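You operate a simulated robot arm through the tools that you are given. There is no shell and no other tool. Be economical: measure what you need, move in short steps, check, and stop when the job is done.

You are at the controls of a simulated robot arm. One attempt, no reset.

JOB
Take both weights and the bar off the load stand.
Fine: POWER off, then guard down; weights into the tray before the knob is loosened; the bar on its black pads. Set down upright: silver bar.
Where things are to end (x, y in the base frame): weight within 30 mm of [580, -400]; weight within 30 mm of [630, -470].

It is judged by the outcome, as a careful person would: the job done as asked, and still so three seconds after it is handed in. It fails if anything else is knocked over, pushed out of place, dropped, spilled or broken.

ROBOT AND FRAMES
A 7-joint arm with a two-finger gripper on a trunk, on a base that drives. Base frame: it is fixed to the floor where the robot stands at the start and does not move with it; the origin is under the middle of the robot, x ahead of it, y to its left, z up. Units: mm, rad, N and s.
With the tool pointing down near the work surface it reaches from about 320 to 760 mm from the robot's upright axis, wherever it stands. Its first joint turns from -2.897 to 2.897 rad. Places, roughly: black knob [600, -700, 1000]; brake button [600, -200, 800]; clear guard [400, -800, 900]; flat black tray [700, -400, 800]; power switch [600, -100, 800]; rubber pads before the load stand [500, -700, 800]; run switch [600, -200, 800]. Payload 1.71 kg.
The TCP is the grasp point between the finger pads, 20 mm short of the fingertips. In the tool frame z runs along the fingers and y along their closing line. The gripper opens to 96 mm. The gripper's body begins 113 mm behind the TCP.
Orientation is that of the tool frame in the base frame, as a unit quaternion [w, x, y, z]. With the fingers straight down and closing along the base's y, the tool's x points along the base's -x, its y along +y and its z along -z.

CONTROLS
- The arm moves only by the tool servo_tool. Its arguments are lists of equal length, an entry for each row: "travel": the shift along the tool's x, y, z in units of 20 mm (1.0 is 20 mm), a list of three; "angular": the turn, a rotation vector about the tool's x, y, z in units of 6 degrees (1.0 is 6 degrees), a list of three. In form: {"travel": [[tx, ty, tz], ...], "angular": [[wx, wy, wz], ...]}. A call has 1 to 20 rows; each row shifts and turns the commanded pose from where the row before left it, along the tool's axes as they then stand. "fingers" is the closure, from 0 (fully open) to 1 (shut), set as the call begins (left out, the last holds). A call with a number of a shift or a turn outside -1 to 1 is refused whole. A row lasts 0.2 s, in which the tool goes at most 50 mm and 0.15 rad; a call with a longer step from one row to the next is refused whole, and so is a gripper value outside its range. A pose out of reach is approached as far as the arm can. The call stops where the force on the tool passes 40 N (or 10 N more than at its start, if that is more) or the arm is blocked; 0.2 s more then pass. Each finger travels about 153 mm/s and halts on what it meets, pressing with about 33 N; the grip force reading is that of the motor and also rises with nothing between the fingers. The clock runs only during rows and for 0.2 s after the last one: add rows that do not move to give the fingers time. It gives the time, the measured TCP pose, the force on the tool (base axes), the opening and the grip force at its end, in the units of the frame above (readings bear some noise), with the torque about the TCP (base axes, N m) and any sound that the robot's microphone picked up, and new pictures: "show" is both (left out), scene, wrist or none.
- Cameras (640 x 400 px; columns grow to the right, rows downward): "scene" is now at [30, 98.5, 1655]; the picture's right is [-0.67, -0.74, 0.01], its down [-0.50, 0.45, -0.74] and it looks along [0.54, -0.50, -0.67] (base axes); focal length 280 px, centre (320, 200). "wrist" rides on the gripper at [66, 14, -145] in the tool frame; the picture's right is [-0.21, 0.98, 0.00], its down [-0.88, -0.18, -0.44] and it looks along [-0.43, -0.09, 0.90] (tool axes); focal length 275 px, centre (320, 200).
- slide_trunk(by): slides the trunk up (or, below 0, down) by that many mm; the arm and the scene camera ride with it, the base frame stays. It gives what a move gives, with no picture.
- drive_base(legs): drives the robot by 1 to 6 legs, each [ahead, turn to the left] in mm and rad, along the robot's own axes; the way and the turn of a leg run together, so that a leg with both is an arc; at most 1500 mm and 3.142 rad a leg. The arm and the cameras ride along, it lands a little off, and it stops where it bumps. It gives what a move gives, and a new picture of the scene camera.
- aim_head(pan, tilt): turns the head with the scene camera to pan (to the left, within 2.705 rad either way) and tilt (down, from -0.506 to 1.204), counted from straight ahead of the robot. It gives what a move gives, and a new picture of the scene camera.
- locate(camera, pixels): for up to 12 pixels [column, row] of the newest picture of that camera ("zoom" is the newest enlarged one), the place [x, y, z] in the base frame of the surface seen there, good to about 2 mm. It takes no simulated time.
- zoom(camera, box): a new picture of the part [left, top, right, bottom] of that camera's present view, enlarged. It takes no simulated time.
- job_done(): hands the job in; it is judged then, once.

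Go step by step. Measure first, check grasps and placings, and put right what went wrong. The budget is 80 turns and 260 pictures, counting those below and the enlarged ones. Unless the task says otherwise, let go and move clear before handing in, and close with one line.

The tools are called after "Emit:" by a JSON object that holds its "fn" and its "kwargs". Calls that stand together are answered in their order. servo_tool: Moves the arm, as the interface text tells. Its arguments: {"type":"object","properties":{"travel":{"type":"array"},"angular":{"type":"array"},"fingers":{"type":"number"},"show":{"type":"string","enum":["both","scene","wrist","none"]}},"required":["travel","angular"]} The other tools are called the same way: slide_trunk (by) slides the trunk up or down; drive_base (legs) drives the base; aim_head (pan, tilt) turns the head that bears the scene camera; locate (camera, pixels) gives the place of the surface under pixels of a picture; zoom (camera, box) takes an enlarged picture of a part of a camera's view; job_done () hands the job in.

At the start:

```text
time: 0.0
tool_pos: [296.0, -327.5, 1245.7]
orientation: [0.0, 0.0, 1.0, -0.001]
force: [0.7, -0.6, 1.1]
ft_torque: [0.01, -0.02, -0.01]
opening: 95.9
grasp_force: 0.1
trunk travel left (down, up): [-250.0, 136.0]
robot x, y, heading: [1.8, 2.1, -0.0]
head pan, tilt: [-0.738, 0.724]
```

scene: 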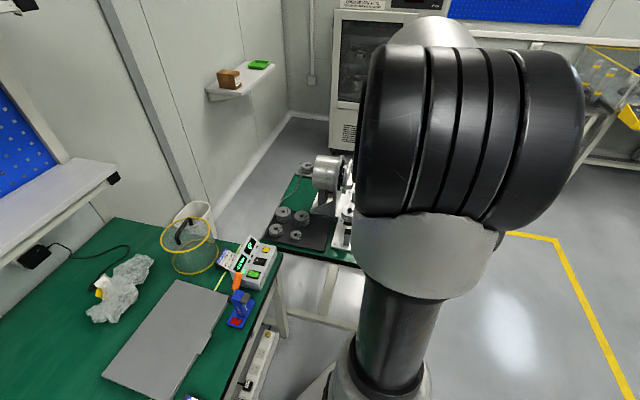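
wrist: 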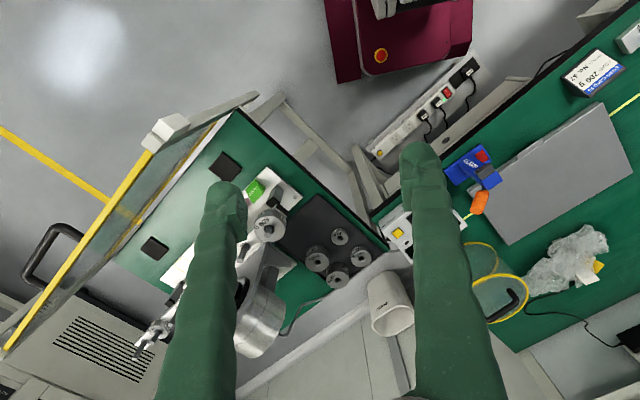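

The wrist view shows the load stand around (250,250), the tray at (330,250) and the control box at (400,230); the arm hides the stand in the scene view. I zoom in on both.

Emit:
{"fn": "zoom", "kwargs": {"camera": "wrist", "box": [120, 130, 420, 370]}}

Emit:
{"fn": "zoom", "kwargs": {"camera": "scene", "box": [200, 130, 380, 290]}}

Emit:
{"fn": "locate", "kwargs": {"camera": "wrist", "pixels": [[268, 226], [254, 190], [227, 168], [155, 247], [340, 237], [317, 259], [397, 233], [250, 310], [175, 290], [140, 350], [160, 135], [255, 97]]}}

```text
1.67 times, centred on (270, 250) of wrist
```

zoom: 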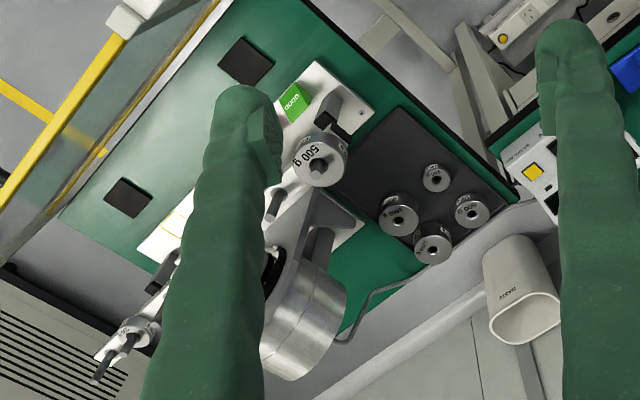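

```text
2.50 times, centred on (290, 210) of scene
```

zoom: 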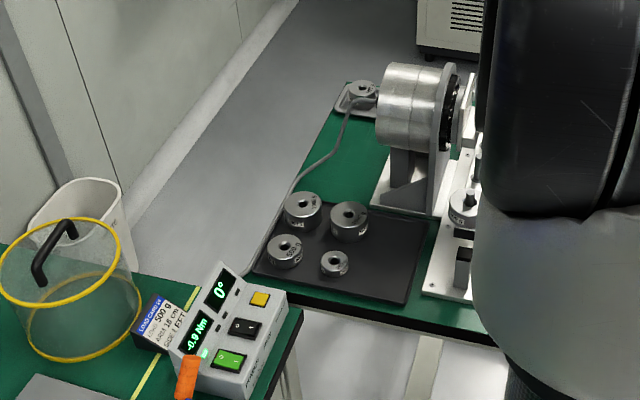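

```text
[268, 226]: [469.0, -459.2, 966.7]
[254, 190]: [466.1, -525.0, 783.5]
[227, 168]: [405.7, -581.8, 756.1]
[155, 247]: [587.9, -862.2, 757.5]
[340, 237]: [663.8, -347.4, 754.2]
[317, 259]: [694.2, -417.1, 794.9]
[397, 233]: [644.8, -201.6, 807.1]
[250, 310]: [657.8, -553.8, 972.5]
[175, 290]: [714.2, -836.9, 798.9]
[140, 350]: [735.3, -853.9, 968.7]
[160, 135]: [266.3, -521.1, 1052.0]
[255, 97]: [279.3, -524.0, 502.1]
```

The arm hides the stand, so I swing it left to clear the scene view.

Emit:
{"fn": "servo_tool", "kwargs": {"travel": [[0, 1, 0], [0, 1, 0], [0, 1, 0], [0, 1, 0], [0, 1, 0], [0, 1, 0], [0, 1, 0], [0, 1, 0], [0, 1, 0], [0, 1, 0], [0, 1, 0], [0, 1, 0], [0, 1, 0], [0, 1, 0], [0, 1, 0], [0, 1, 0], [0, 1, 0], [0, 1, 0], [0, 1, 0], [0, 1, 0]], "angular": [[0, 0, 0], [0, 0, 0], [0, 0, 0], [0, 0, 0], [0, 0, 0], [0, 0, 0], [0, 0, 0], [0, 0, 0], [0, 0, 0], [0, 0, 0], [0, 0, 0], [0, 0, 0], [0, 0, 0], [0, 0, 0], [0, 0, 0], [0, 0, 0], [0, 0, 0], [0, 0, 0], [0, 0, 0], [0, 0, 0]]}}

Emit:
{"fn": "aim_head", "kwargs": {"pan": -0.9, "tilt": 0.7}}

```text
time: 4.2
tool_pos: [276.0, 75.8, 1249.8]
orientation: [0.008, 0.0, 1.0, 0.0]
force: [0.0, 0.8, -0.3]
ft_torque: [0.02, 0.01, 0.02]
opening: 95.8
grasp_force: 0.1
trunk travel left (down, up): [-250.0, 136.0]
robot x, y, heading: [2.4, 1.7, -0.006]
head pan, tilt: [-0.738, 0.724]
```

scene: 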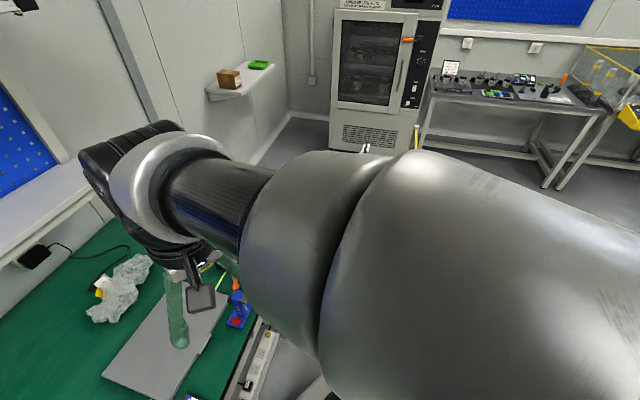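
wrist: 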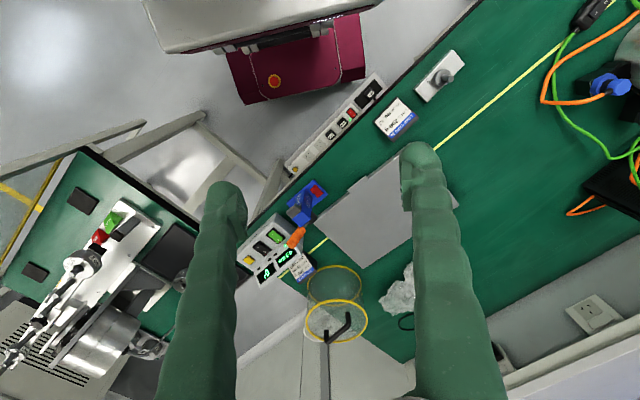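

```text
time: 4.9
tool_pos: [276.2, 73.7, 1249.7]
orientation: [0.006, 0.0, 1.0, 0.001]
force: [0.6, 0.4, 0.2]
ft_torque: [0.01, 0.0, 0.0]
opening: 95.9
grasp_force: 0.1
trunk travel left (down, up): [-250.0, 136.0]
robot x, y, heading: [0.3, 0.3, -0.0]
head pan, tilt: [-0.901, 0.7]
```

scene: 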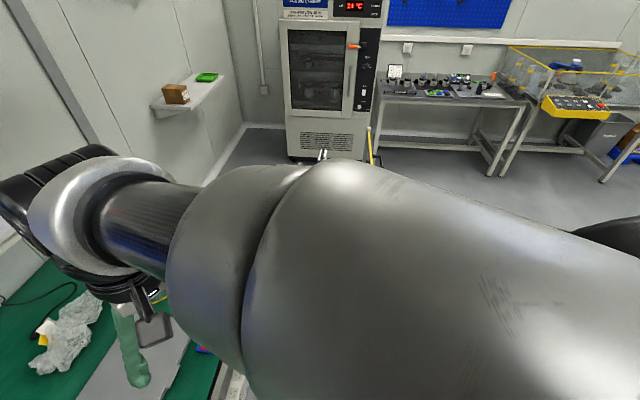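

The elbow still covers the stand in the scene view, but the wrist camera sees it at (20-200, 180-390), so I zoom there and on the control box.

Emit:
{"fn": "zoom", "kwargs": {"camera": "wrist", "box": [0, 170, 220, 390]}}

Emit:
{"fn": "zoom", "kwargs": {"camera": "wrist", "box": [225, 160, 385, 350]}}

Emit:
{"fn": "locate", "kwargs": {"camera": "wrist", "pixels": [[84, 262], [98, 237], [112, 220], [15, 358], [48, 310], [248, 258], [261, 247], [275, 234], [295, 240], [335, 283], [348, 322], [20, 345]]}}

```text
1.82 times, centred on (110, 280) of wrist
```

zoom: 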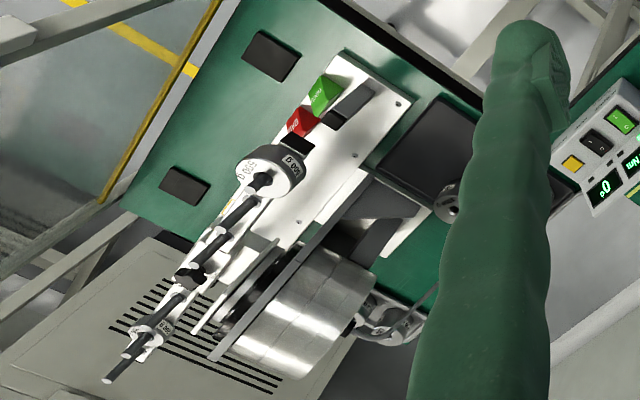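

```text
2.11 times, centred on (305, 255) of wrist
```

zoom: 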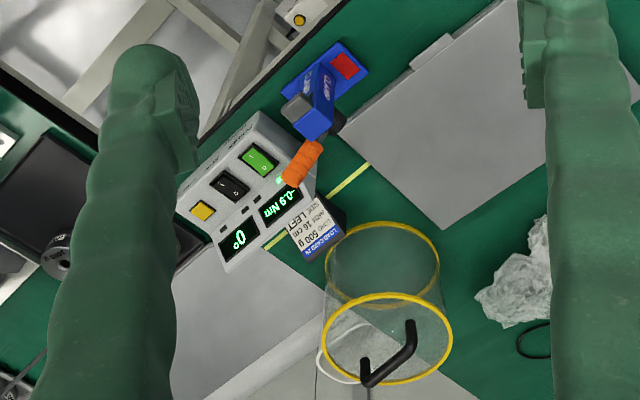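

```text
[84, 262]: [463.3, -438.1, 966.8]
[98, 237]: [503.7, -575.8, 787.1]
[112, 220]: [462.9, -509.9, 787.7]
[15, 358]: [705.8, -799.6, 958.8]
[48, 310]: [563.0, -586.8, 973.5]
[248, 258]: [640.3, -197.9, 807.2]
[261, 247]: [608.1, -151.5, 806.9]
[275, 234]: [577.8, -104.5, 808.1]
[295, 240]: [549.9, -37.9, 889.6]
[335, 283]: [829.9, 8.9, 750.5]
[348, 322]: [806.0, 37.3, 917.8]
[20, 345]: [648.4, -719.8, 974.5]
```

The bar runs about level at z≈970 from (463,-438) to (706,-800), with a weight near each end and the knob mid-way. I turn the base right, so the arm leaves the view of the head camera.

Emit:
{"fn": "drive_base", "kwargs": {"legs": [[0, -1.3]]}}

Emit:
{"fn": "aim_head", "kwargs": {"pan": 0.5, "tilt": 0.7}}

```text
time: 9.1
tool_pos: [145.5, -245.2, 1250.5]
orientation: [0.006, 0.605, 0.796, -0.004]
force: [0.6, 0.0, -0.1]
ft_torque: [-0.01, -0.01, -0.02]
opening: 96.1
grasp_force: 0.1
trunk travel left (down, up): [-250.0, 136.0]
robot x, y, heading: [0.5, -2.5, -1.302]
head pan, tilt: [-0.901, 0.7]
```

scene: 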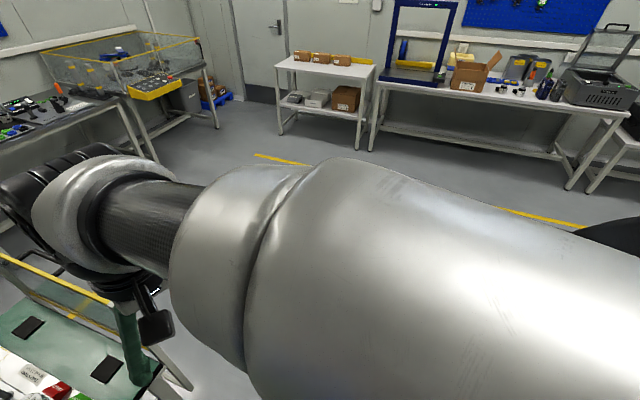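

```text
time: 10.7
tool_pos: [139.1, -221.5, 1255.5]
orientation: [0.014, 0.604, 0.797, -0.01]
force: [0.0, 0.4, -0.2]
ft_torque: [0.0, 0.01, 0.02]
opening: 95.9
grasp_force: 0.1
trunk travel left (down, up): [-250.0, 136.0]
robot x, y, heading: [-0.0, 0.5, -1.3]
head pan, tilt: [0.499, 0.7]
```

scene: 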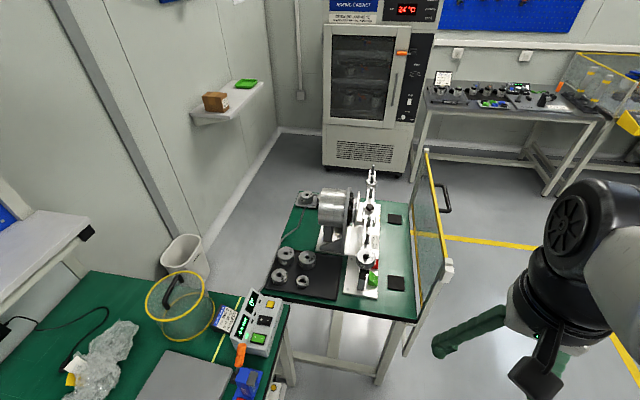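

The stand is now in clear view: the bar runs from (372,175) to (365,260), and the guard panel stands on the right at (430,220) with its handle at (445,198). I zoom and locate.

Emit:
{"fn": "zoom", "kwargs": {"camera": "scene", "box": [310, 150, 470, 250]}}

Emit:
{"fn": "zoom", "kwargs": {"camera": "scene", "box": [310, 220, 470, 340]}}

Emit:
{"fn": "zoom", "kwargs": {"camera": "scene", "box": [200, 230, 360, 390]}}

Emit:
{"fn": "locate", "kwargs": {"camera": "scene", "pixels": [[366, 253], [364, 262], [372, 174], [371, 182], [370, 208], [395, 219], [396, 284], [427, 150], [447, 262], [446, 197], [447, 211], [420, 230]]}}

Emit:
{"fn": "locate", "kwargs": {"camera": "scene", "pixels": [[368, 234], [287, 255], [308, 259], [280, 274], [302, 281], [270, 295], [337, 298], [340, 253], [260, 338], [266, 320], [410, 317], [438, 300]]}}

```text
4.00 times, centred on (390, 200) of scene
```

zoom: 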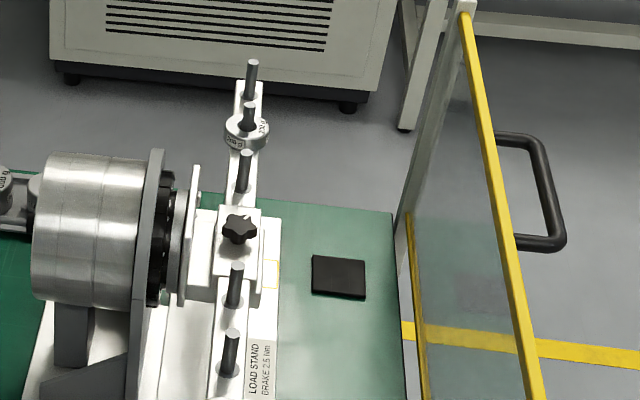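

```text
3.33 times, centred on (390, 280) of scene
```

zoom: 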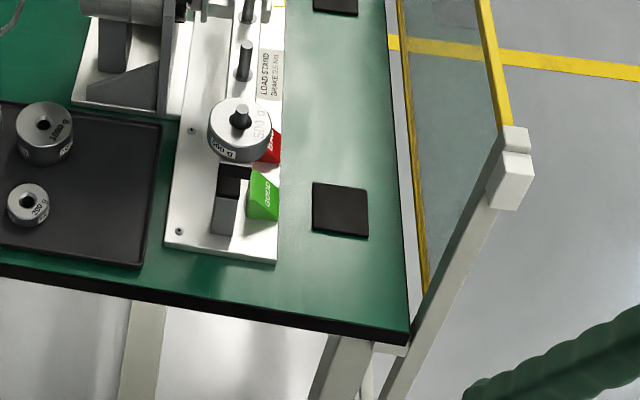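

```text
2.50 times, centred on (280, 310) of scene
```

zoom: 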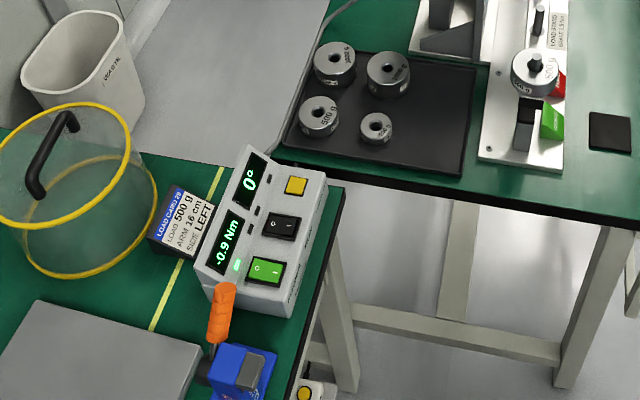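

```text
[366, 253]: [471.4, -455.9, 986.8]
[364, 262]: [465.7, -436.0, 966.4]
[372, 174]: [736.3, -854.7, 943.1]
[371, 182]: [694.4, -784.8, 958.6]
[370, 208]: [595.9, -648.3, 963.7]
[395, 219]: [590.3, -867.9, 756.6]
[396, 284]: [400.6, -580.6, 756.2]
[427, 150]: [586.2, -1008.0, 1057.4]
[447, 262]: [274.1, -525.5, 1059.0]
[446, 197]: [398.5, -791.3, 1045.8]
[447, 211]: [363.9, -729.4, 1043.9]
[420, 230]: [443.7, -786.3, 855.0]
```

```text
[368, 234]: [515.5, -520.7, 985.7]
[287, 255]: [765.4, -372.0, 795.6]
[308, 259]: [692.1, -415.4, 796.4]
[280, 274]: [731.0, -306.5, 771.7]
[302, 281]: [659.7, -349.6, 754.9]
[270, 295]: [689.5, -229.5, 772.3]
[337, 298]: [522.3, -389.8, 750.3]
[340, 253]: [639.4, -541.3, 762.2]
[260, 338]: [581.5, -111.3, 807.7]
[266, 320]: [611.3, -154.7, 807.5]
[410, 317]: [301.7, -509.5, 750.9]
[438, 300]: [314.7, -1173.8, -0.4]
```

The bar carries upright pegs: the 500 g weight sits on a peg at (470,-457), the smaller one at (694,-785), and both lift straight up. I look closer at the control box and the red/green blocks before pressing anything.

Emit:
{"fn": "zoom", "kwargs": {"camera": "scene", "box": [235, 285, 295, 360]}}

Emit:
{"fn": "zoom", "kwargs": {"camera": "scene", "box": [345, 240, 405, 300]}}

Emit:
{"fn": "zoom", "kwargs": {"camera": "scene", "box": [345, 160, 405, 220]}}

Emit:
{"fn": "locate", "kwargs": {"camera": "scene", "pixels": [[256, 338], [265, 338], [252, 336], [268, 340], [242, 345], [272, 299], [269, 305], [270, 325], [243, 330]]}}

```text
5.33 times, centred on (265, 322) of scene
```

zoom: 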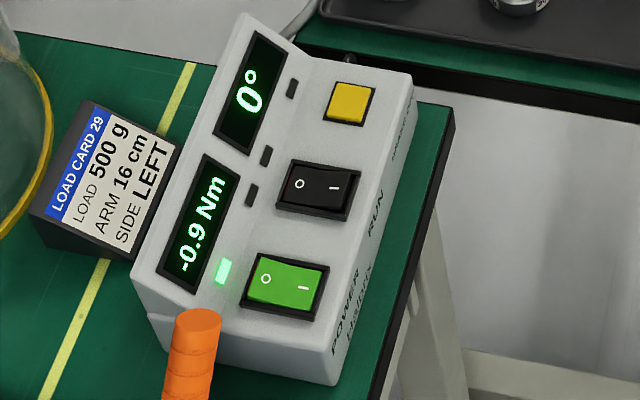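

```text
6.67 times, centred on (375, 270) of scene
```

zoom: 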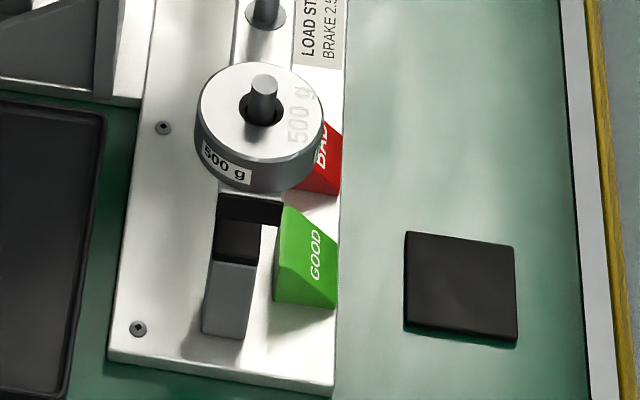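

```text
6.67 times, centred on (375, 190) of scene
```

zoom: 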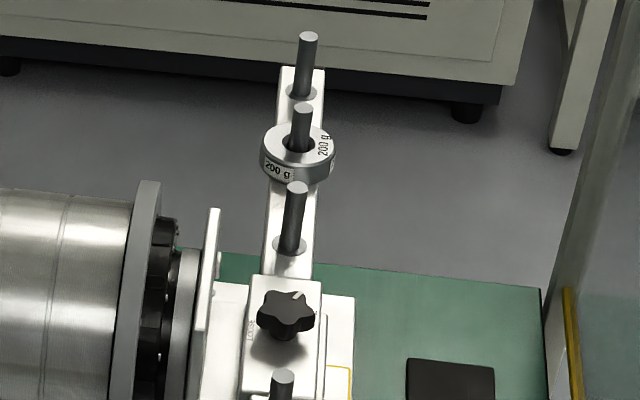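

```text
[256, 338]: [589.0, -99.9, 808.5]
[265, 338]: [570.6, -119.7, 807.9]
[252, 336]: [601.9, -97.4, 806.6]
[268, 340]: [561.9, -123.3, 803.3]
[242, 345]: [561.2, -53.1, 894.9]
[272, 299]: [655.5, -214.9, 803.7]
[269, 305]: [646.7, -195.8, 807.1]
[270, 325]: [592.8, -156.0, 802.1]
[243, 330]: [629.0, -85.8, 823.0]
```

POWER's lit rocker has its O half at about (592,-98,807), with the screwdriver standing 55 mm away. I close the fingers, align the tool with the rocker and travel high towards it.

Emit:
{"fn": "servo_tool", "kwargs": {"travel": [[0, 0, 0], [0, 0, 0], [0, 0, 0], [0, 0, 0], [0, 0, 0], [-0.727, 1, 0], [-0.727, 1, 0], [-0.727, 1, 0], [-0.727, 1, 0], [-0.727, 1, 0], [-0.727, 1, 0], [-0.727, 1, 0], [-0.727, 1, 0], [-0.727, 1, 0], [-0.727, 1, 0], [-0.727, 1, 0], [-0.727, 1, 0], [-0.727, 1, 0], [-0.727, 1, 0], [-0.727, 1, 0]], "angular": [[0, 0, -0.91], [0, 0, -0.91], [0, 0, -0.91], [0, 0, -0.91], [0, 0, -0.91], [0, 0, 0], [0, 0, 0], [0, 0, 0], [0, 0, 0], [0, 0, 0], [0, 0, 0], [0, 0, 0], [0, 0, 0], [0, 0, 0], [0, 0, 0], [0, 0, 0], [0, 0, 0], [0, 0, 0], [0, 0, 0], [0, 0, 0]], "fingers": 1, "show": "none"}}

```text
time: 14.9
tool_pos: [508.0, -182.6, 1255.6]
orientation: [0.009, 0.4, 0.917, -0.012]
force: [0.9, 0.4, 0.3]
ft_torque: [0.02, 0.03, 0.0]
opening: 0.0
grasp_force: 29.7
trunk travel left (down, up): [-250.0, 136.0]
robot x, y, heading: [2.9, -0.9, -1.299]
head pan, tilt: [0.499, 0.7]
```

I continue above the O half and lower to z≈880.

Emit:
{"fn": "servo_tool", "kwargs": {"travel": [[0.05, 1, 0.5], [0.05, 1, 0.5], [0.05, 1, 0.5], [0.05, 1, 0.5], [0.05, 1, 0.5], [0, 1, 0.5], [0, 0.1, 1], [0, 0, 1], [0, 0, 1], [0, 0, 1], [0, 0, 1], [0, 0, 1], [0, 0, 1], [0, 0, 1], [0, 0, 1], [0, 0, 1], [0, 0, 1], [0, 0, 1], [0, 0, 1], [0, 0, 1]], "angular": [[0, 0, 0], [0, 0, 0], [0, 0, 0], [0, 0, 0], [0, 0, 0], [0, 0, 0], [0, 0, 0], [0, 0, 0], [0, 0, 0], [0, 0, 0], [0, 0, 0], [0, 0, 0], [0, 0, 0], [0, 0, 0], [0, 0, 0], [0, 0, 0], [0, 0, 0], [0, 0, 0], [0, 0, 0], [0, 0, 0]]}}

```text
time: 19.1
tool_pos: [597.5, -105.3, 913.3]
orientation: [0.01, 0.4, 0.916, -0.011]
force: [0.2, -0.2, -0.2]
ft_torque: [0.0, 0.04, 0.03]
opening: 0.0
grasp_force: 29.2
trunk travel left (down, up): [-250.0, 136.0]
robot x, y, heading: [0.6, 1.9, -1.3]
head pan, tilt: [0.499, 0.7]
```

scene: 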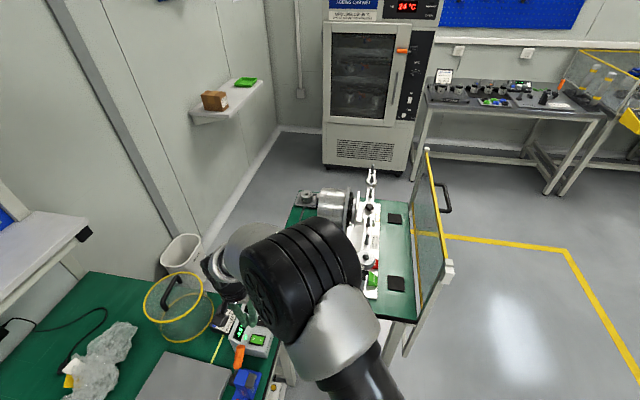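
wrist: 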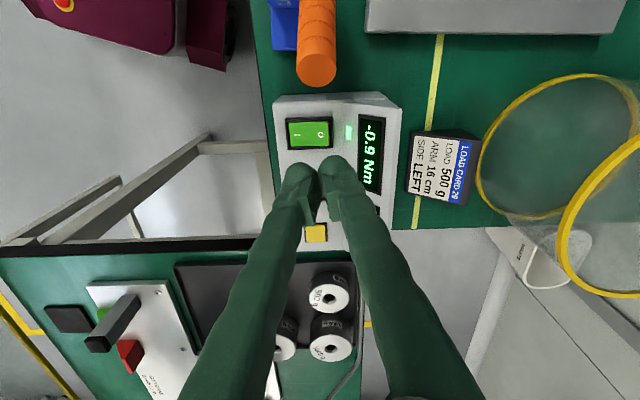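

The wrist view shows the lit rocker with O at (320,134); I locate it exactly.

Emit:
{"fn": "locate", "kwargs": {"camera": "wrist", "pixels": [[320, 134], [297, 134], [328, 134], [310, 120], [333, 134], [310, 146], [349, 132]]}}

Emit:
{"fn": "zoom", "kwargs": {"camera": "wrist", "box": [260, 80, 420, 180]}}

```text
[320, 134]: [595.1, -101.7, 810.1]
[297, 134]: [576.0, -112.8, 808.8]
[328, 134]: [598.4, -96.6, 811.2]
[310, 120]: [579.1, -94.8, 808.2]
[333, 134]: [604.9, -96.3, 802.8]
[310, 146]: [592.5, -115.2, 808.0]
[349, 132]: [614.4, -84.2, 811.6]
```

```text
4.00 times, centred on (340, 130) of wrist
```

zoom: 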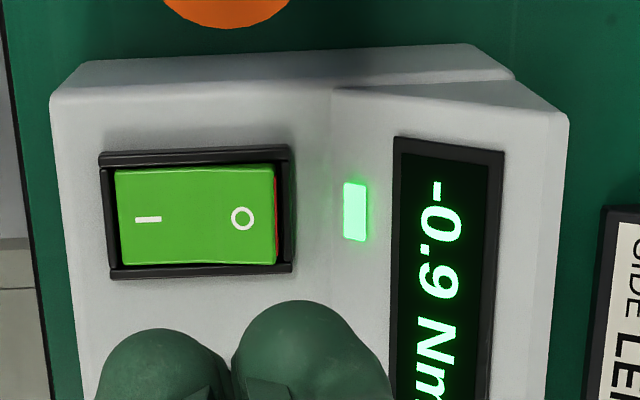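

The O end is raised (z≈811), confirming it is ON; I press the O half gently.

Emit:
{"fn": "servo_tool", "kwargs": {"travel": [[0.38, 0.25, 0.5], [0, 0, 1], [0, 0, 1], [0, 0, 0.9], [0, 0, 0.2], [0, 0, 0.2], [0, 0, 0.2], [0, 0, 0.2], [0, 0, 0.2], [0, 0, 0]], "angular": [[0, 0, 0], [0, 0, 0], [0, 0, 0], [0, 0, 0], [0, 0, 0], [0, 0, 0], [0, 0, 0], [0, 0, 0], [0, 0, 0], [0, 0, 0]], "show": "wrist"}}

```text
time: 21.3
tool_pos: [594.7, -99.8, 828.4]
orientation: [0.012, 0.4, 0.916, -0.011]
force: [-1.7, 0.7, 20.8]
ft_torque: [0.01, 0.28, -0.02]
opening: 0.0
grasp_force: 29.3
trunk travel left (down, up): [-250.0, 136.0]
robot x, y, heading: [1.0, 3.6, -1.3]
head pan, tilt: [0.499, 0.7]
```

wrist: 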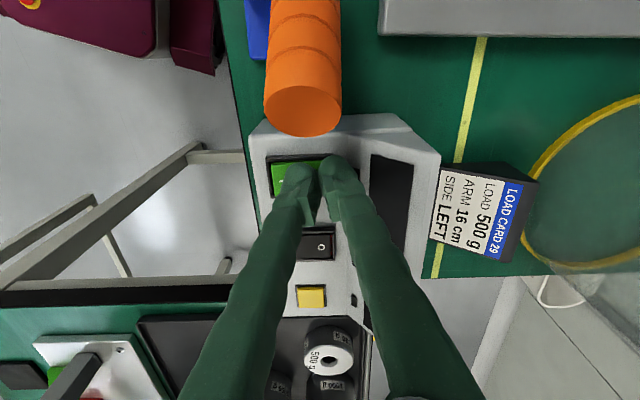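

The displays went dark, so POWER is off. I raise the tool and check.

Emit:
{"fn": "servo_tool", "kwargs": {"travel": [[0, 0, -1], [0, 0, -1], [0, 0, -1], [0, 0, -1], [0, 0, -1], [0, 0, -1], [0, 0, -1], [0, 0, -1], [0, 0, -1], [0, 0, -1], [0, 0, -1], [0, 0, -1], [0, 0, -1], [0, 0, -1], [0, 0, -1], [0, 0, -1], [0, 0, -1], [0, 0, -1], [0, 0, -1], [0, 0, -1]], "angular": [[0, 0, 0], [0, 0, 0], [0, 0, 0], [0, 0, 0], [0, 0, 0], [0, 0, 0], [0, 0, 0], [0, 0, 0], [0, 0, 0], [0, 0, 0], [0, 0, 0], [0, 0, 0], [0, 0, 0], [0, 0, 0], [0, 0, 0], [0, 0, 0], [0, 0, 0], [0, 0, 0], [0, 0, 0], [0, 0, 0]]}}

Emit:
{"fn": "zoom", "kwargs": {"camera": "scene", "box": [380, 130, 480, 370]}}

Emit:
{"fn": "zoom", "kwargs": {"camera": "wrist", "box": [200, 80, 440, 230]}}

```text
time: 25.5
tool_pos: [591.9, -87.4, 1225.7]
orientation: [0.009, 0.399, 0.917, -0.012]
force: [-1.3, -1.1, 0.2]
ft_torque: [-0.01, 0.0, 0.0]
opening: 0.1
grasp_force: 29.5
trunk travel left (down, up): [-250.0, 136.0]
robot x, y, heading: [3.2, -0.0, -1.3]
head pan, tilt: [0.499, 0.7]
```

scene: 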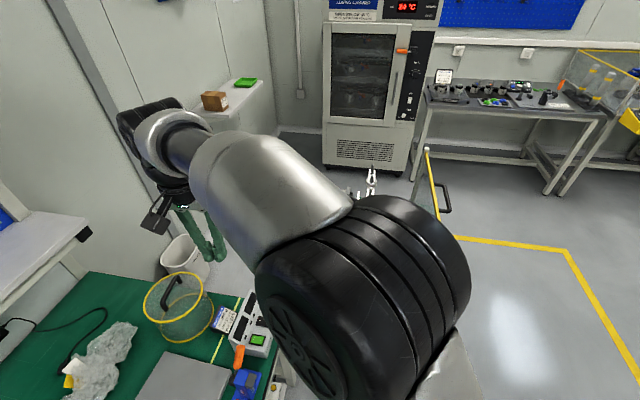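
wrist: 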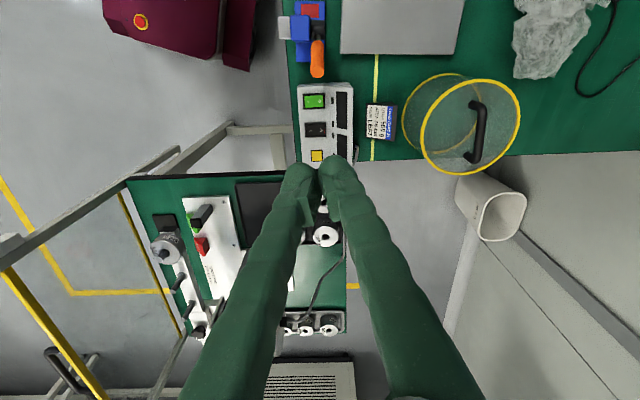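

```text
1.67 times, centred on (430, 250) of scene
```

zoom: 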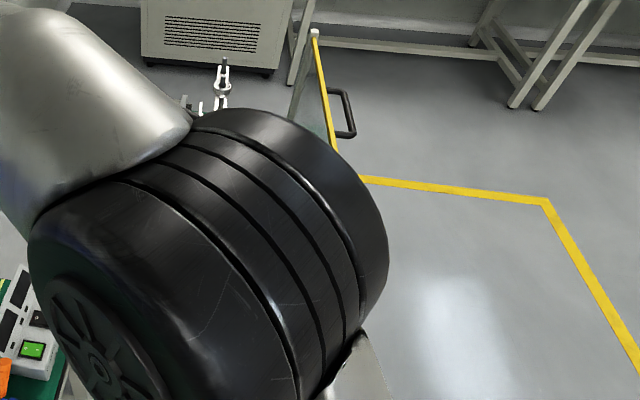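

```text
2.67 times, centred on (320, 155) of wrist
```

zoom: 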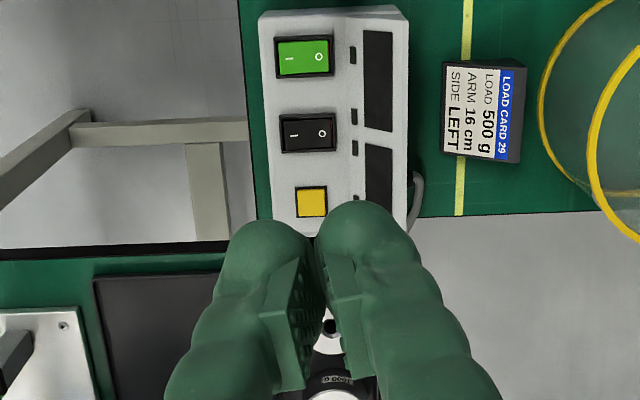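

POWER is off and the displays are dark. Before driving I measure the robot base's outline and the guard posts.

Emit:
{"fn": "locate", "kwargs": {"camera": "wrist", "pixels": [[210, 55], [248, 68], [106, 12], [160, 40], [240, 20], [10, 245], [175, 150], [90, 205], [60, 340], [45, 355], [100, 395], [166, 248]]}}

Emit:
{"fn": "aim_head", "kwargs": {"pan": 0.2, "tilt": 1.2}}

```text
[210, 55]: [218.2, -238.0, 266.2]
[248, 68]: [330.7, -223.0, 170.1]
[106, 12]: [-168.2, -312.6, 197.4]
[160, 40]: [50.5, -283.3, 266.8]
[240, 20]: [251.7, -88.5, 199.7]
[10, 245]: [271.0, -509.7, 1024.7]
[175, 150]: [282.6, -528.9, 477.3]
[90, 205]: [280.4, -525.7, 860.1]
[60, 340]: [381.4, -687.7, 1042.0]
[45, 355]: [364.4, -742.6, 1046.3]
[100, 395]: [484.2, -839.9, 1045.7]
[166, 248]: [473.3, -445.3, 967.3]
```

```text
time: 26.4
tool_pos: [593.1, -89.1, 1226.4]
orientation: [0.01, 0.4, 0.917, -0.012]
force: [0.1, 0.3, -0.5]
ft_torque: [0.01, 0.01, 0.01]
opening: 0.1
grasp_force: 29.5
trunk travel left (down, up): [-250.0, 136.0]
robot x, y, heading: [-0.1, -2.6, -1.303]
head pan, tilt: [0.201, 1.201]
```

scene: 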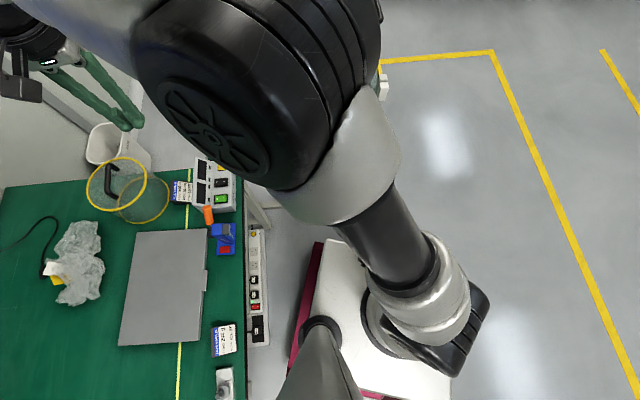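

The posts are vertical, so the guard slides straight down. The base is about 600×520 mm; before turning I check the bench edge near it.

Emit:
{"fn": "locate", "kwargs": {"camera": "scene", "pixels": [[243, 215], [243, 300], [242, 390], [268, 340], [315, 250], [292, 365], [383, 85]]}}

```text
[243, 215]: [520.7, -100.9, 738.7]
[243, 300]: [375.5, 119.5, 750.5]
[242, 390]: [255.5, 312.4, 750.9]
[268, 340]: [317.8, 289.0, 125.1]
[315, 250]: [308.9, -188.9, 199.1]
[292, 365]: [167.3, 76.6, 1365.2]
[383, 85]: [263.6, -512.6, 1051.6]
```

There is room. I drive around to the outer side of the guard, ending parallel to it.

Emit:
{"fn": "drive_base", "kwargs": {"legs": [[0, -0.6], [400, 0], [0, 0.7], [383, 0], [0, 0.21]]}}

Emit:
{"fn": "aim_head", "kwargs": {"pan": 1.3, "tilt": 0.9}}

```text
time: 36.2
tool_pos: [606.2, -628.8, 1226.5]
orientation: [0.011, 0.248, 0.969, -0.01]
force: [-0.1, -0.4, -0.7]
ft_torque: [0.0, 0.0, 0.02]
opening: 0.0
grasp_force: 29.6
trunk travel left (down, up): [-250.0, 136.0]
robot x, y, heading: [20.3, -729.1, -0.975]
head pan, tilt: [0.201, 1.201]
```

scene: 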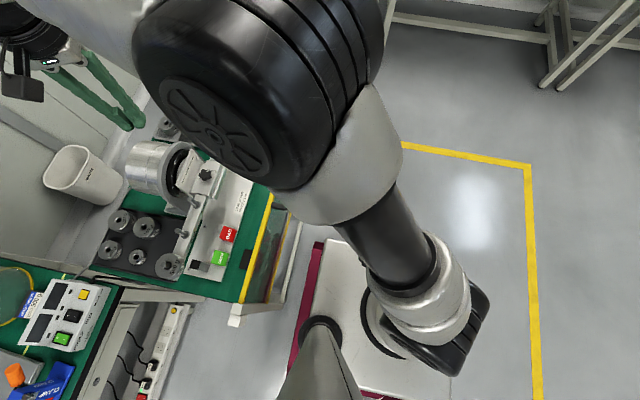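

```text
time: 37.5
tool_pos: [596.3, -613.6, 1229.0]
orientation: [0.017, 0.247, 0.969, -0.015]
force: [0.0, 0.6, -0.4]
ft_torque: [-0.01, -0.02, -0.02]
opening: 0.0
grasp_force: 29.5
trunk travel left (down, up): [-250.0, 136.0]
robot x, y, heading: [19.0, -732.8, -0.974]
head pan, tilt: [1.3, 0.901]
```

scene: 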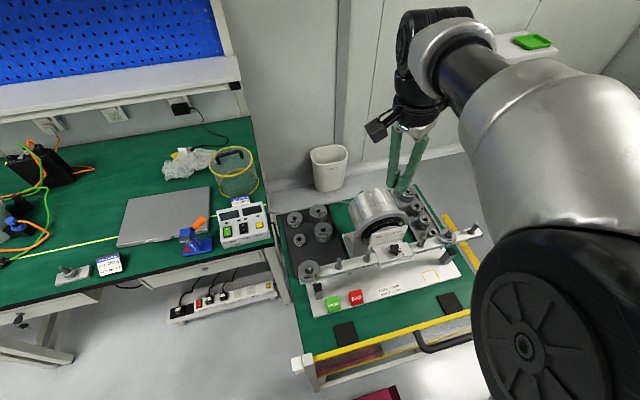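

The robot is now beside the guard, with the handle at about (440,345). I zoom and measure the handle and bar.

Emit:
{"fn": "zoom", "kwargs": {"camera": "scene", "box": [280, 290, 480, 400]}}

Emit:
{"fn": "zoom", "kwargs": {"camera": "scene", "box": [290, 180, 490, 310]}}

Emit:
{"fn": "locate", "kwargs": {"camera": "scene", "pixels": [[415, 336], [425, 349], [450, 346], [470, 338], [390, 336], [298, 362], [340, 350], [345, 378], [310, 267], [305, 283], [447, 235], [393, 247]]}}

```text
3.20 times, centred on (380, 345) of scene
```

zoom: 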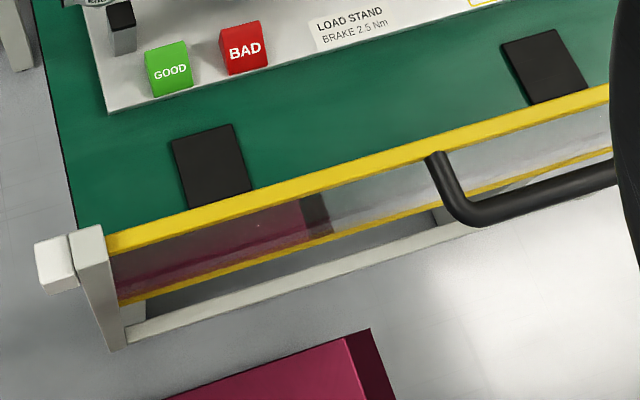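

```text
3.08 times, centred on (390, 245) of scene
```

zoom: 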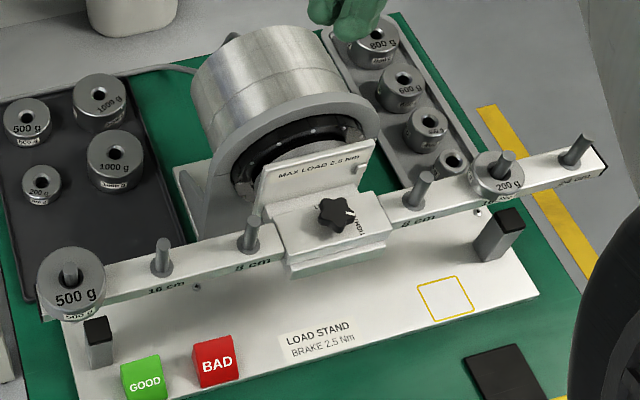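

```text
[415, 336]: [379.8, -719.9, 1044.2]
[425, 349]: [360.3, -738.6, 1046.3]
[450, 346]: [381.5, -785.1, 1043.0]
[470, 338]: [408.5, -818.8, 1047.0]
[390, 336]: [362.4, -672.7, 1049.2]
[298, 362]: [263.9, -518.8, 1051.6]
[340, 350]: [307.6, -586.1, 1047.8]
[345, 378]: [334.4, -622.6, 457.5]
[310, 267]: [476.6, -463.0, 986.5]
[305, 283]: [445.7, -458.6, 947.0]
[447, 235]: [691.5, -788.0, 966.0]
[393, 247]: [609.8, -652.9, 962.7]
```

The handle rod runs at z≈1045 about 50 mm outside the guard, centred near (391,-791). I turn the fingers across it, part-open, and hover above.

Emit:
{"fn": "servo_tool", "kwargs": {"travel": [[0, 0, 0], [0, 0, 0], [0, 0, 0], [0, 0, 0], [0, 0, 0], [0, 0, 0], [-0.134, -0.957, 0.425], [-0.134, -0.957, 0.425], [-0.134, -0.957, 0.425], [-0.134, -0.957, 0.425], [-0.134, -0.957, 0.425], [-0.134, -0.957, 0.425], [-0.134, -0.957, 0.425], [-0.134, -0.957, 0.425], [-0.134, -0.957, 0.425], [-0.134, -0.957, 0.425], [-0.134, -0.957, 0.425], [-0.134, -0.957, 0.425], [-0.134, -0.957, 0.425], [-0.134, -0.957, 0.425]], "angular": [[0, 0, 0.95], [0, 0, 0.95], [0, 0, 0.95], [0, 0, 0.95], [0, 0, 0.95], [0, 0.4, 0], [0, 0, 0], [0, 0, 0], [0, 0, 0], [0, 0, 0], [0, 0, 0], [0, 0, 0], [0, 0, 0], [0, 0, 0], [0, 0, 0], [0, 0, 0], [0, 0, 0], [0, 0, 0], [0, 0, 0], [0, 0, 0]], "fingers": 0.625}}

```text
time: 41.7
tool_pos: [391.9, -790.8, 1110.4]
orientation: [0.001, 0.478, 0.878, 0.0]
force: [0.3, 0.5, -0.2]
ft_torque: [0.03, -0.02, -0.04]
opening: 35.7
grasp_force: 0.1
trunk travel left (down, up): [-250.0, 136.0]
robot x, y, heading: [19.6, -728.6, -0.978]
head pan, tilt: [1.3, 0.901]
```

scene: 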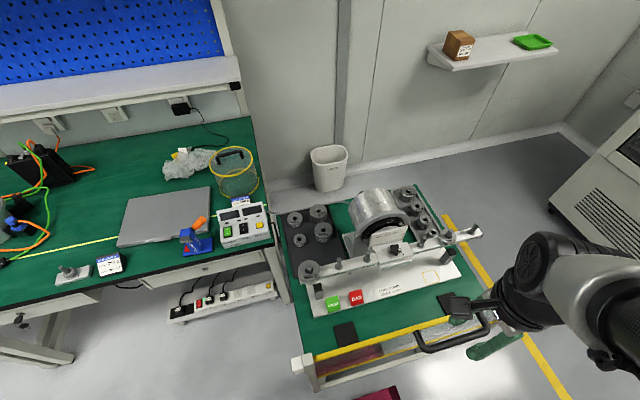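
wrist: 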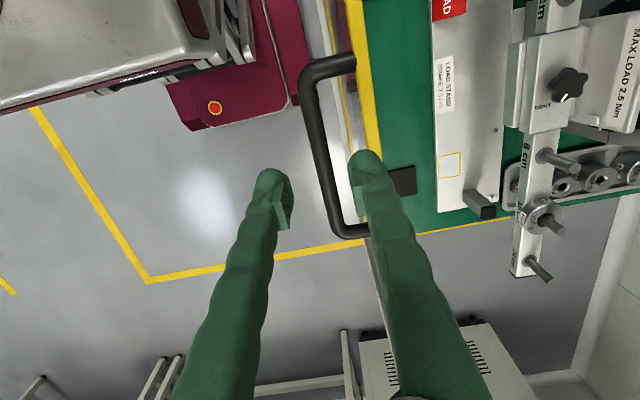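

The rod lies between the fingers in the wrist view, around (320,170). I measure it and the guard's inner edge.

Emit:
{"fn": "locate", "kwargs": {"camera": "wrist", "pixels": [[308, 110], [318, 150], [326, 190], [336, 222], [350, 60], [365, 120], [355, 120]]}}

```text
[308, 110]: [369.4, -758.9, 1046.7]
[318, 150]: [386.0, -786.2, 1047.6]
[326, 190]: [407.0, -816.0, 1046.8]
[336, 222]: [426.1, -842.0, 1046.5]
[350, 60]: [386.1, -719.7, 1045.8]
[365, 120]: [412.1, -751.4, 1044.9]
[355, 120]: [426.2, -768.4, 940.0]
```

I descend over the rod and close.

Emit:
{"fn": "servo_tool", "kwargs": {"travel": [[0, -0.1, 0.7], [0, 0, 0.7], [0, 0, 0.7], [0, 0, 0.7], [0, 0, 0.7]], "angular": [[0, 0, 0], [0, 0, 0], [0, 0, 0], [0, 0, 0], [0, 0, 0]], "show": "none"}}

Emit:
{"fn": "servo_tool", "kwargs": {"travel": [[0, 0, 0], [0, 0, 0], [0, 0, 0], [0, 0, 0]], "angular": [[0, 0, 0], [0, 0, 0], [0, 0, 0], [0, 0, 0]], "fingers": 1, "show": "wrist"}}

```text
time: 42.9
tool_pos: [392.3, -792.3, 1040.5]
orientation: [0.002, 0.479, 0.878, 0.0]
force: [-0.3, 0.6, 0.0]
ft_torque: [0.03, 0.06, 0.0]
opening: 35.9
grasp_force: 0.0
trunk travel left (down, up): [-250.0, 136.0]
robot x, y, heading: [18.0, -729.1, -0.977]
head pan, tilt: [1.3, 0.901]
```

```text
time: 43.9
tool_pos: [393.4, -791.3, 1040.7]
orientation: [0.003, 0.477, 0.879, 0.0]
force: [18.4, 16.4, 1.8]
ft_torque: [-0.09, -0.1, 0.53]
opening: 9.3
grasp_force: 35.3
trunk travel left (down, up): [-250.0, 136.0]
robot x, y, heading: [23.6, -723.0, -0.977]
head pan, tilt: [1.3, 0.901]
```

wrist: 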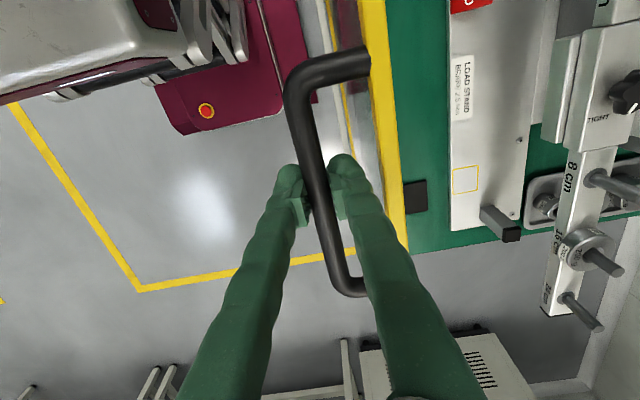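

I have the rod (opening 9.3 mm) with some side load, so I ease 2 mm inward and pull down.

Emit:
{"fn": "servo_tool", "kwargs": {"travel": [[0, 0.12, 0], [0, 0, 0.3], [0, 0, 0.5], [0, 0, 0.5], [0, 0, 0.5], [0, 0, 0.5], [0, 0, 0.5]], "angular": [[0, 0, 0], [0, 0, 0], [0, 0, 0], [0, 0, 0], [0, 0, 0], [0, 0, 0], [0, 0, 0]]}}

```text
time: 45.5
tool_pos: [393.7, -791.1, 984.3]
orientation: [0.002, 0.479, 0.878, 0.0]
force: [10.2, 7.9, 0.9]
ft_torque: [0.18, 0.22, 0.46]
opening: 9.0
grasp_force: 34.9
trunk travel left (down, up): [-250.0, 136.0]
robot x, y, heading: [22.7, -727.4, -0.972]
head pan, tilt: [1.3, 0.901]
```

scene: 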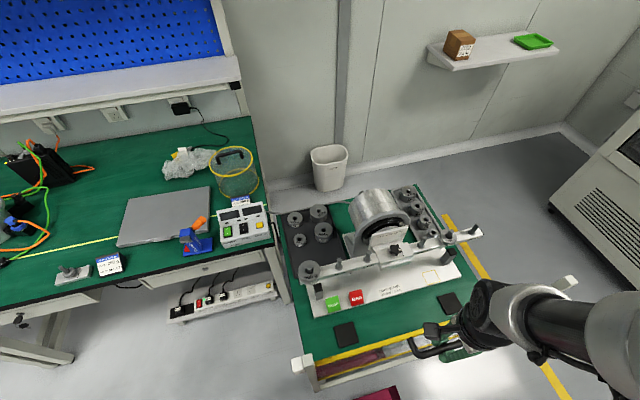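
wrist: 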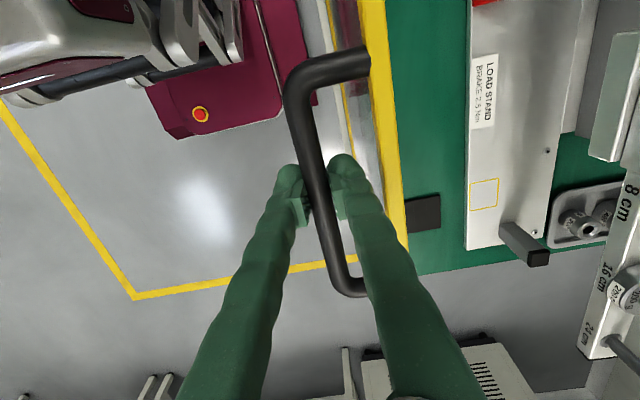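

The guard slides freely. I continue down.

Emit:
{"fn": "servo_tool", "kwargs": {"travel": [[0, 0, 0.6], [0, 0, 0.6], [0, 0, 0.6], [0, 0, 0.6], [0, 0, 0.6], [0, 0, 0.6], [0, 0, 0.6], [0, 0, 0.6], [0, 0, 0.6], [0, 0, 0.6], [0, 0, 0.6], [0, 0, 0.6], [0, 0, 0.6], [0, 0, 0.6], [0, 0, 0.6], [0, 0, 0.6], [0, 0, 0.6], [0, 0, 0.6]], "angular": [[0, 0, 0], [0, 0, 0], [0, 0, 0], [0, 0, 0], [0, 0, 0], [0, 0, 0], [0, 0, 0], [0, 0, 0], [0, 0, 0], [0, 0, 0], [0, 0, 0], [0, 0, 0], [0, 0, 0], [0, 0, 0], [0, 0, 0], [0, 0, 0], [0, 0, 0], [0, 0, 0]]}}

```text
time: 49.3
tool_pos: [393.2, -790.0, 769.3]
orientation: [0.002, 0.478, 0.878, 0.0]
force: [3.5, 9.1, -0.9]
ft_torque: [0.14, 0.19, 0.53]
opening: 9.1
grasp_force: 34.5
trunk travel left (down, up): [-250.0, 136.0]
robot x, y, heading: [19.2, -731.2, -0.979]
head pan, tilt: [1.3, 0.901]
```

scene: 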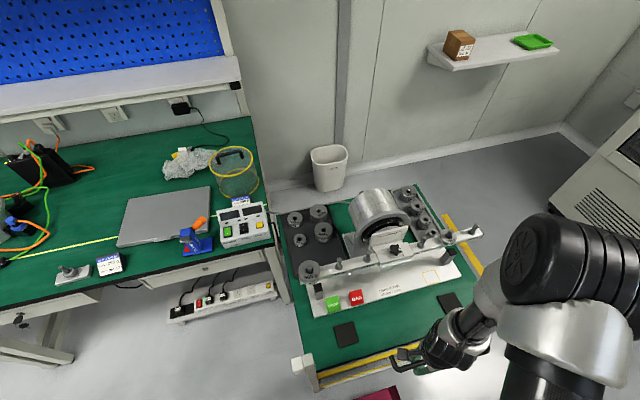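
wrist: 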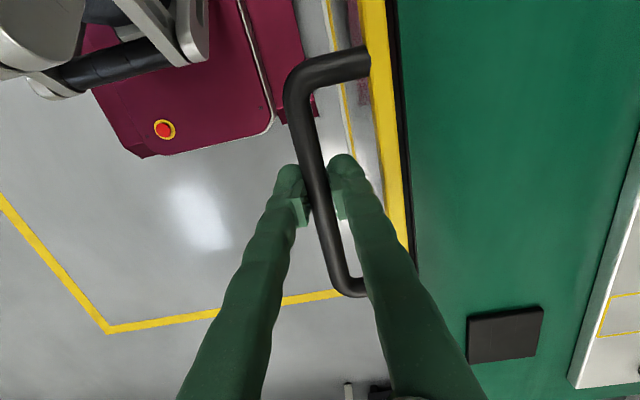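

The guard's top is almost level with the bench. I keep going down in small steps to find the stop.

Emit:
{"fn": "servo_tool", "kwargs": {"travel": [[0, 0, 0.4], [0, 0, 0.4], [0, 0, 0.4], [0, 0, 0.4], [0, 0, 0.4], [0, 0, 0.4], [0, 0, 0.4], [0, 0, 0.4], [0, 0, 0.4], [0, 0, 0.4]], "angular": [[0, 0, 0], [0, 0, 0], [0, 0, 0], [0, 0, 0], [0, 0, 0], [0, 0, 0], [0, 0, 0], [0, 0, 0], [0, 0, 0], [0, 0, 0]]}}

```text
time: 51.5
tool_pos: [394.4, -790.7, 689.7]
orientation: [0.003, 0.48, 0.877, -0.001]
force: [0.6, -0.7, 0.2]
ft_torque: [0.03, 0.02, 0.02]
opening: 0.0
grasp_force: 29.6
trunk travel left (down, up): [-250.0, 136.0]
robot x, y, heading: [20.5, -727.1, -0.977]
head pan, tilt: [1.3, 0.901]
```

scene: 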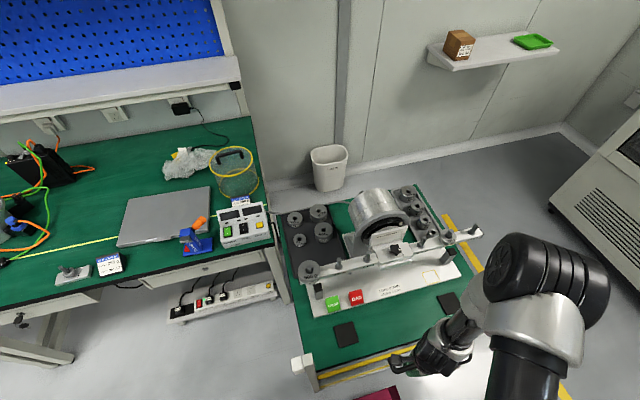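
wrist: 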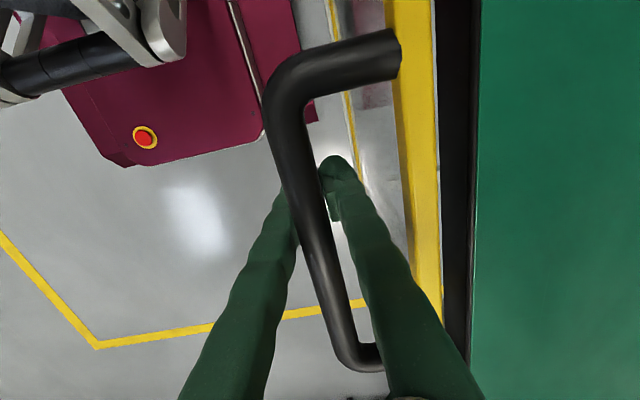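

The fingers slid off the rod, so the guard has hit its lower stop. I check the rod's height before backing out.

Emit:
{"fn": "locate", "kwargs": {"camera": "wrist", "pixels": [[290, 150], [305, 210], [325, 280], [390, 60], [400, 100], [430, 200], [600, 200]]}}

Emit:
{"fn": "servo_tool", "kwargs": {"travel": [[0, 0, 0], [0, 0, 0]], "angular": [[0, 0, 0], [0, 0, 0]], "fingers": 0.6, "show": "wrist"}}

```text
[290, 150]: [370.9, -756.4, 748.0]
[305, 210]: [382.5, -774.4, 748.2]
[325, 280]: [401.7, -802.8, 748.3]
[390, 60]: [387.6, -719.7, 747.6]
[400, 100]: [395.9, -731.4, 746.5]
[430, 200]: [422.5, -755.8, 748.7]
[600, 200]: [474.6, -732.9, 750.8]
```

```text
time: 52.1
tool_pos: [394.2, -791.8, 689.4]
orientation: [0.001, 0.478, 0.878, 0.0]
force: [0.3, -0.5, 0.5]
ft_torque: [0.04, -0.02, -0.02]
opening: 38.4
grasp_force: 0.0
trunk travel left (down, up): [-250.0, 136.0]
robot x, y, heading: [19.3, -726.5, -0.975]
head pan, tilt: [1.3, 0.901]
```

wrist: 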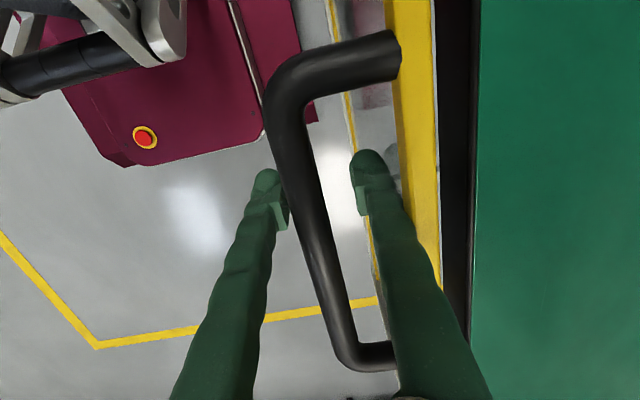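

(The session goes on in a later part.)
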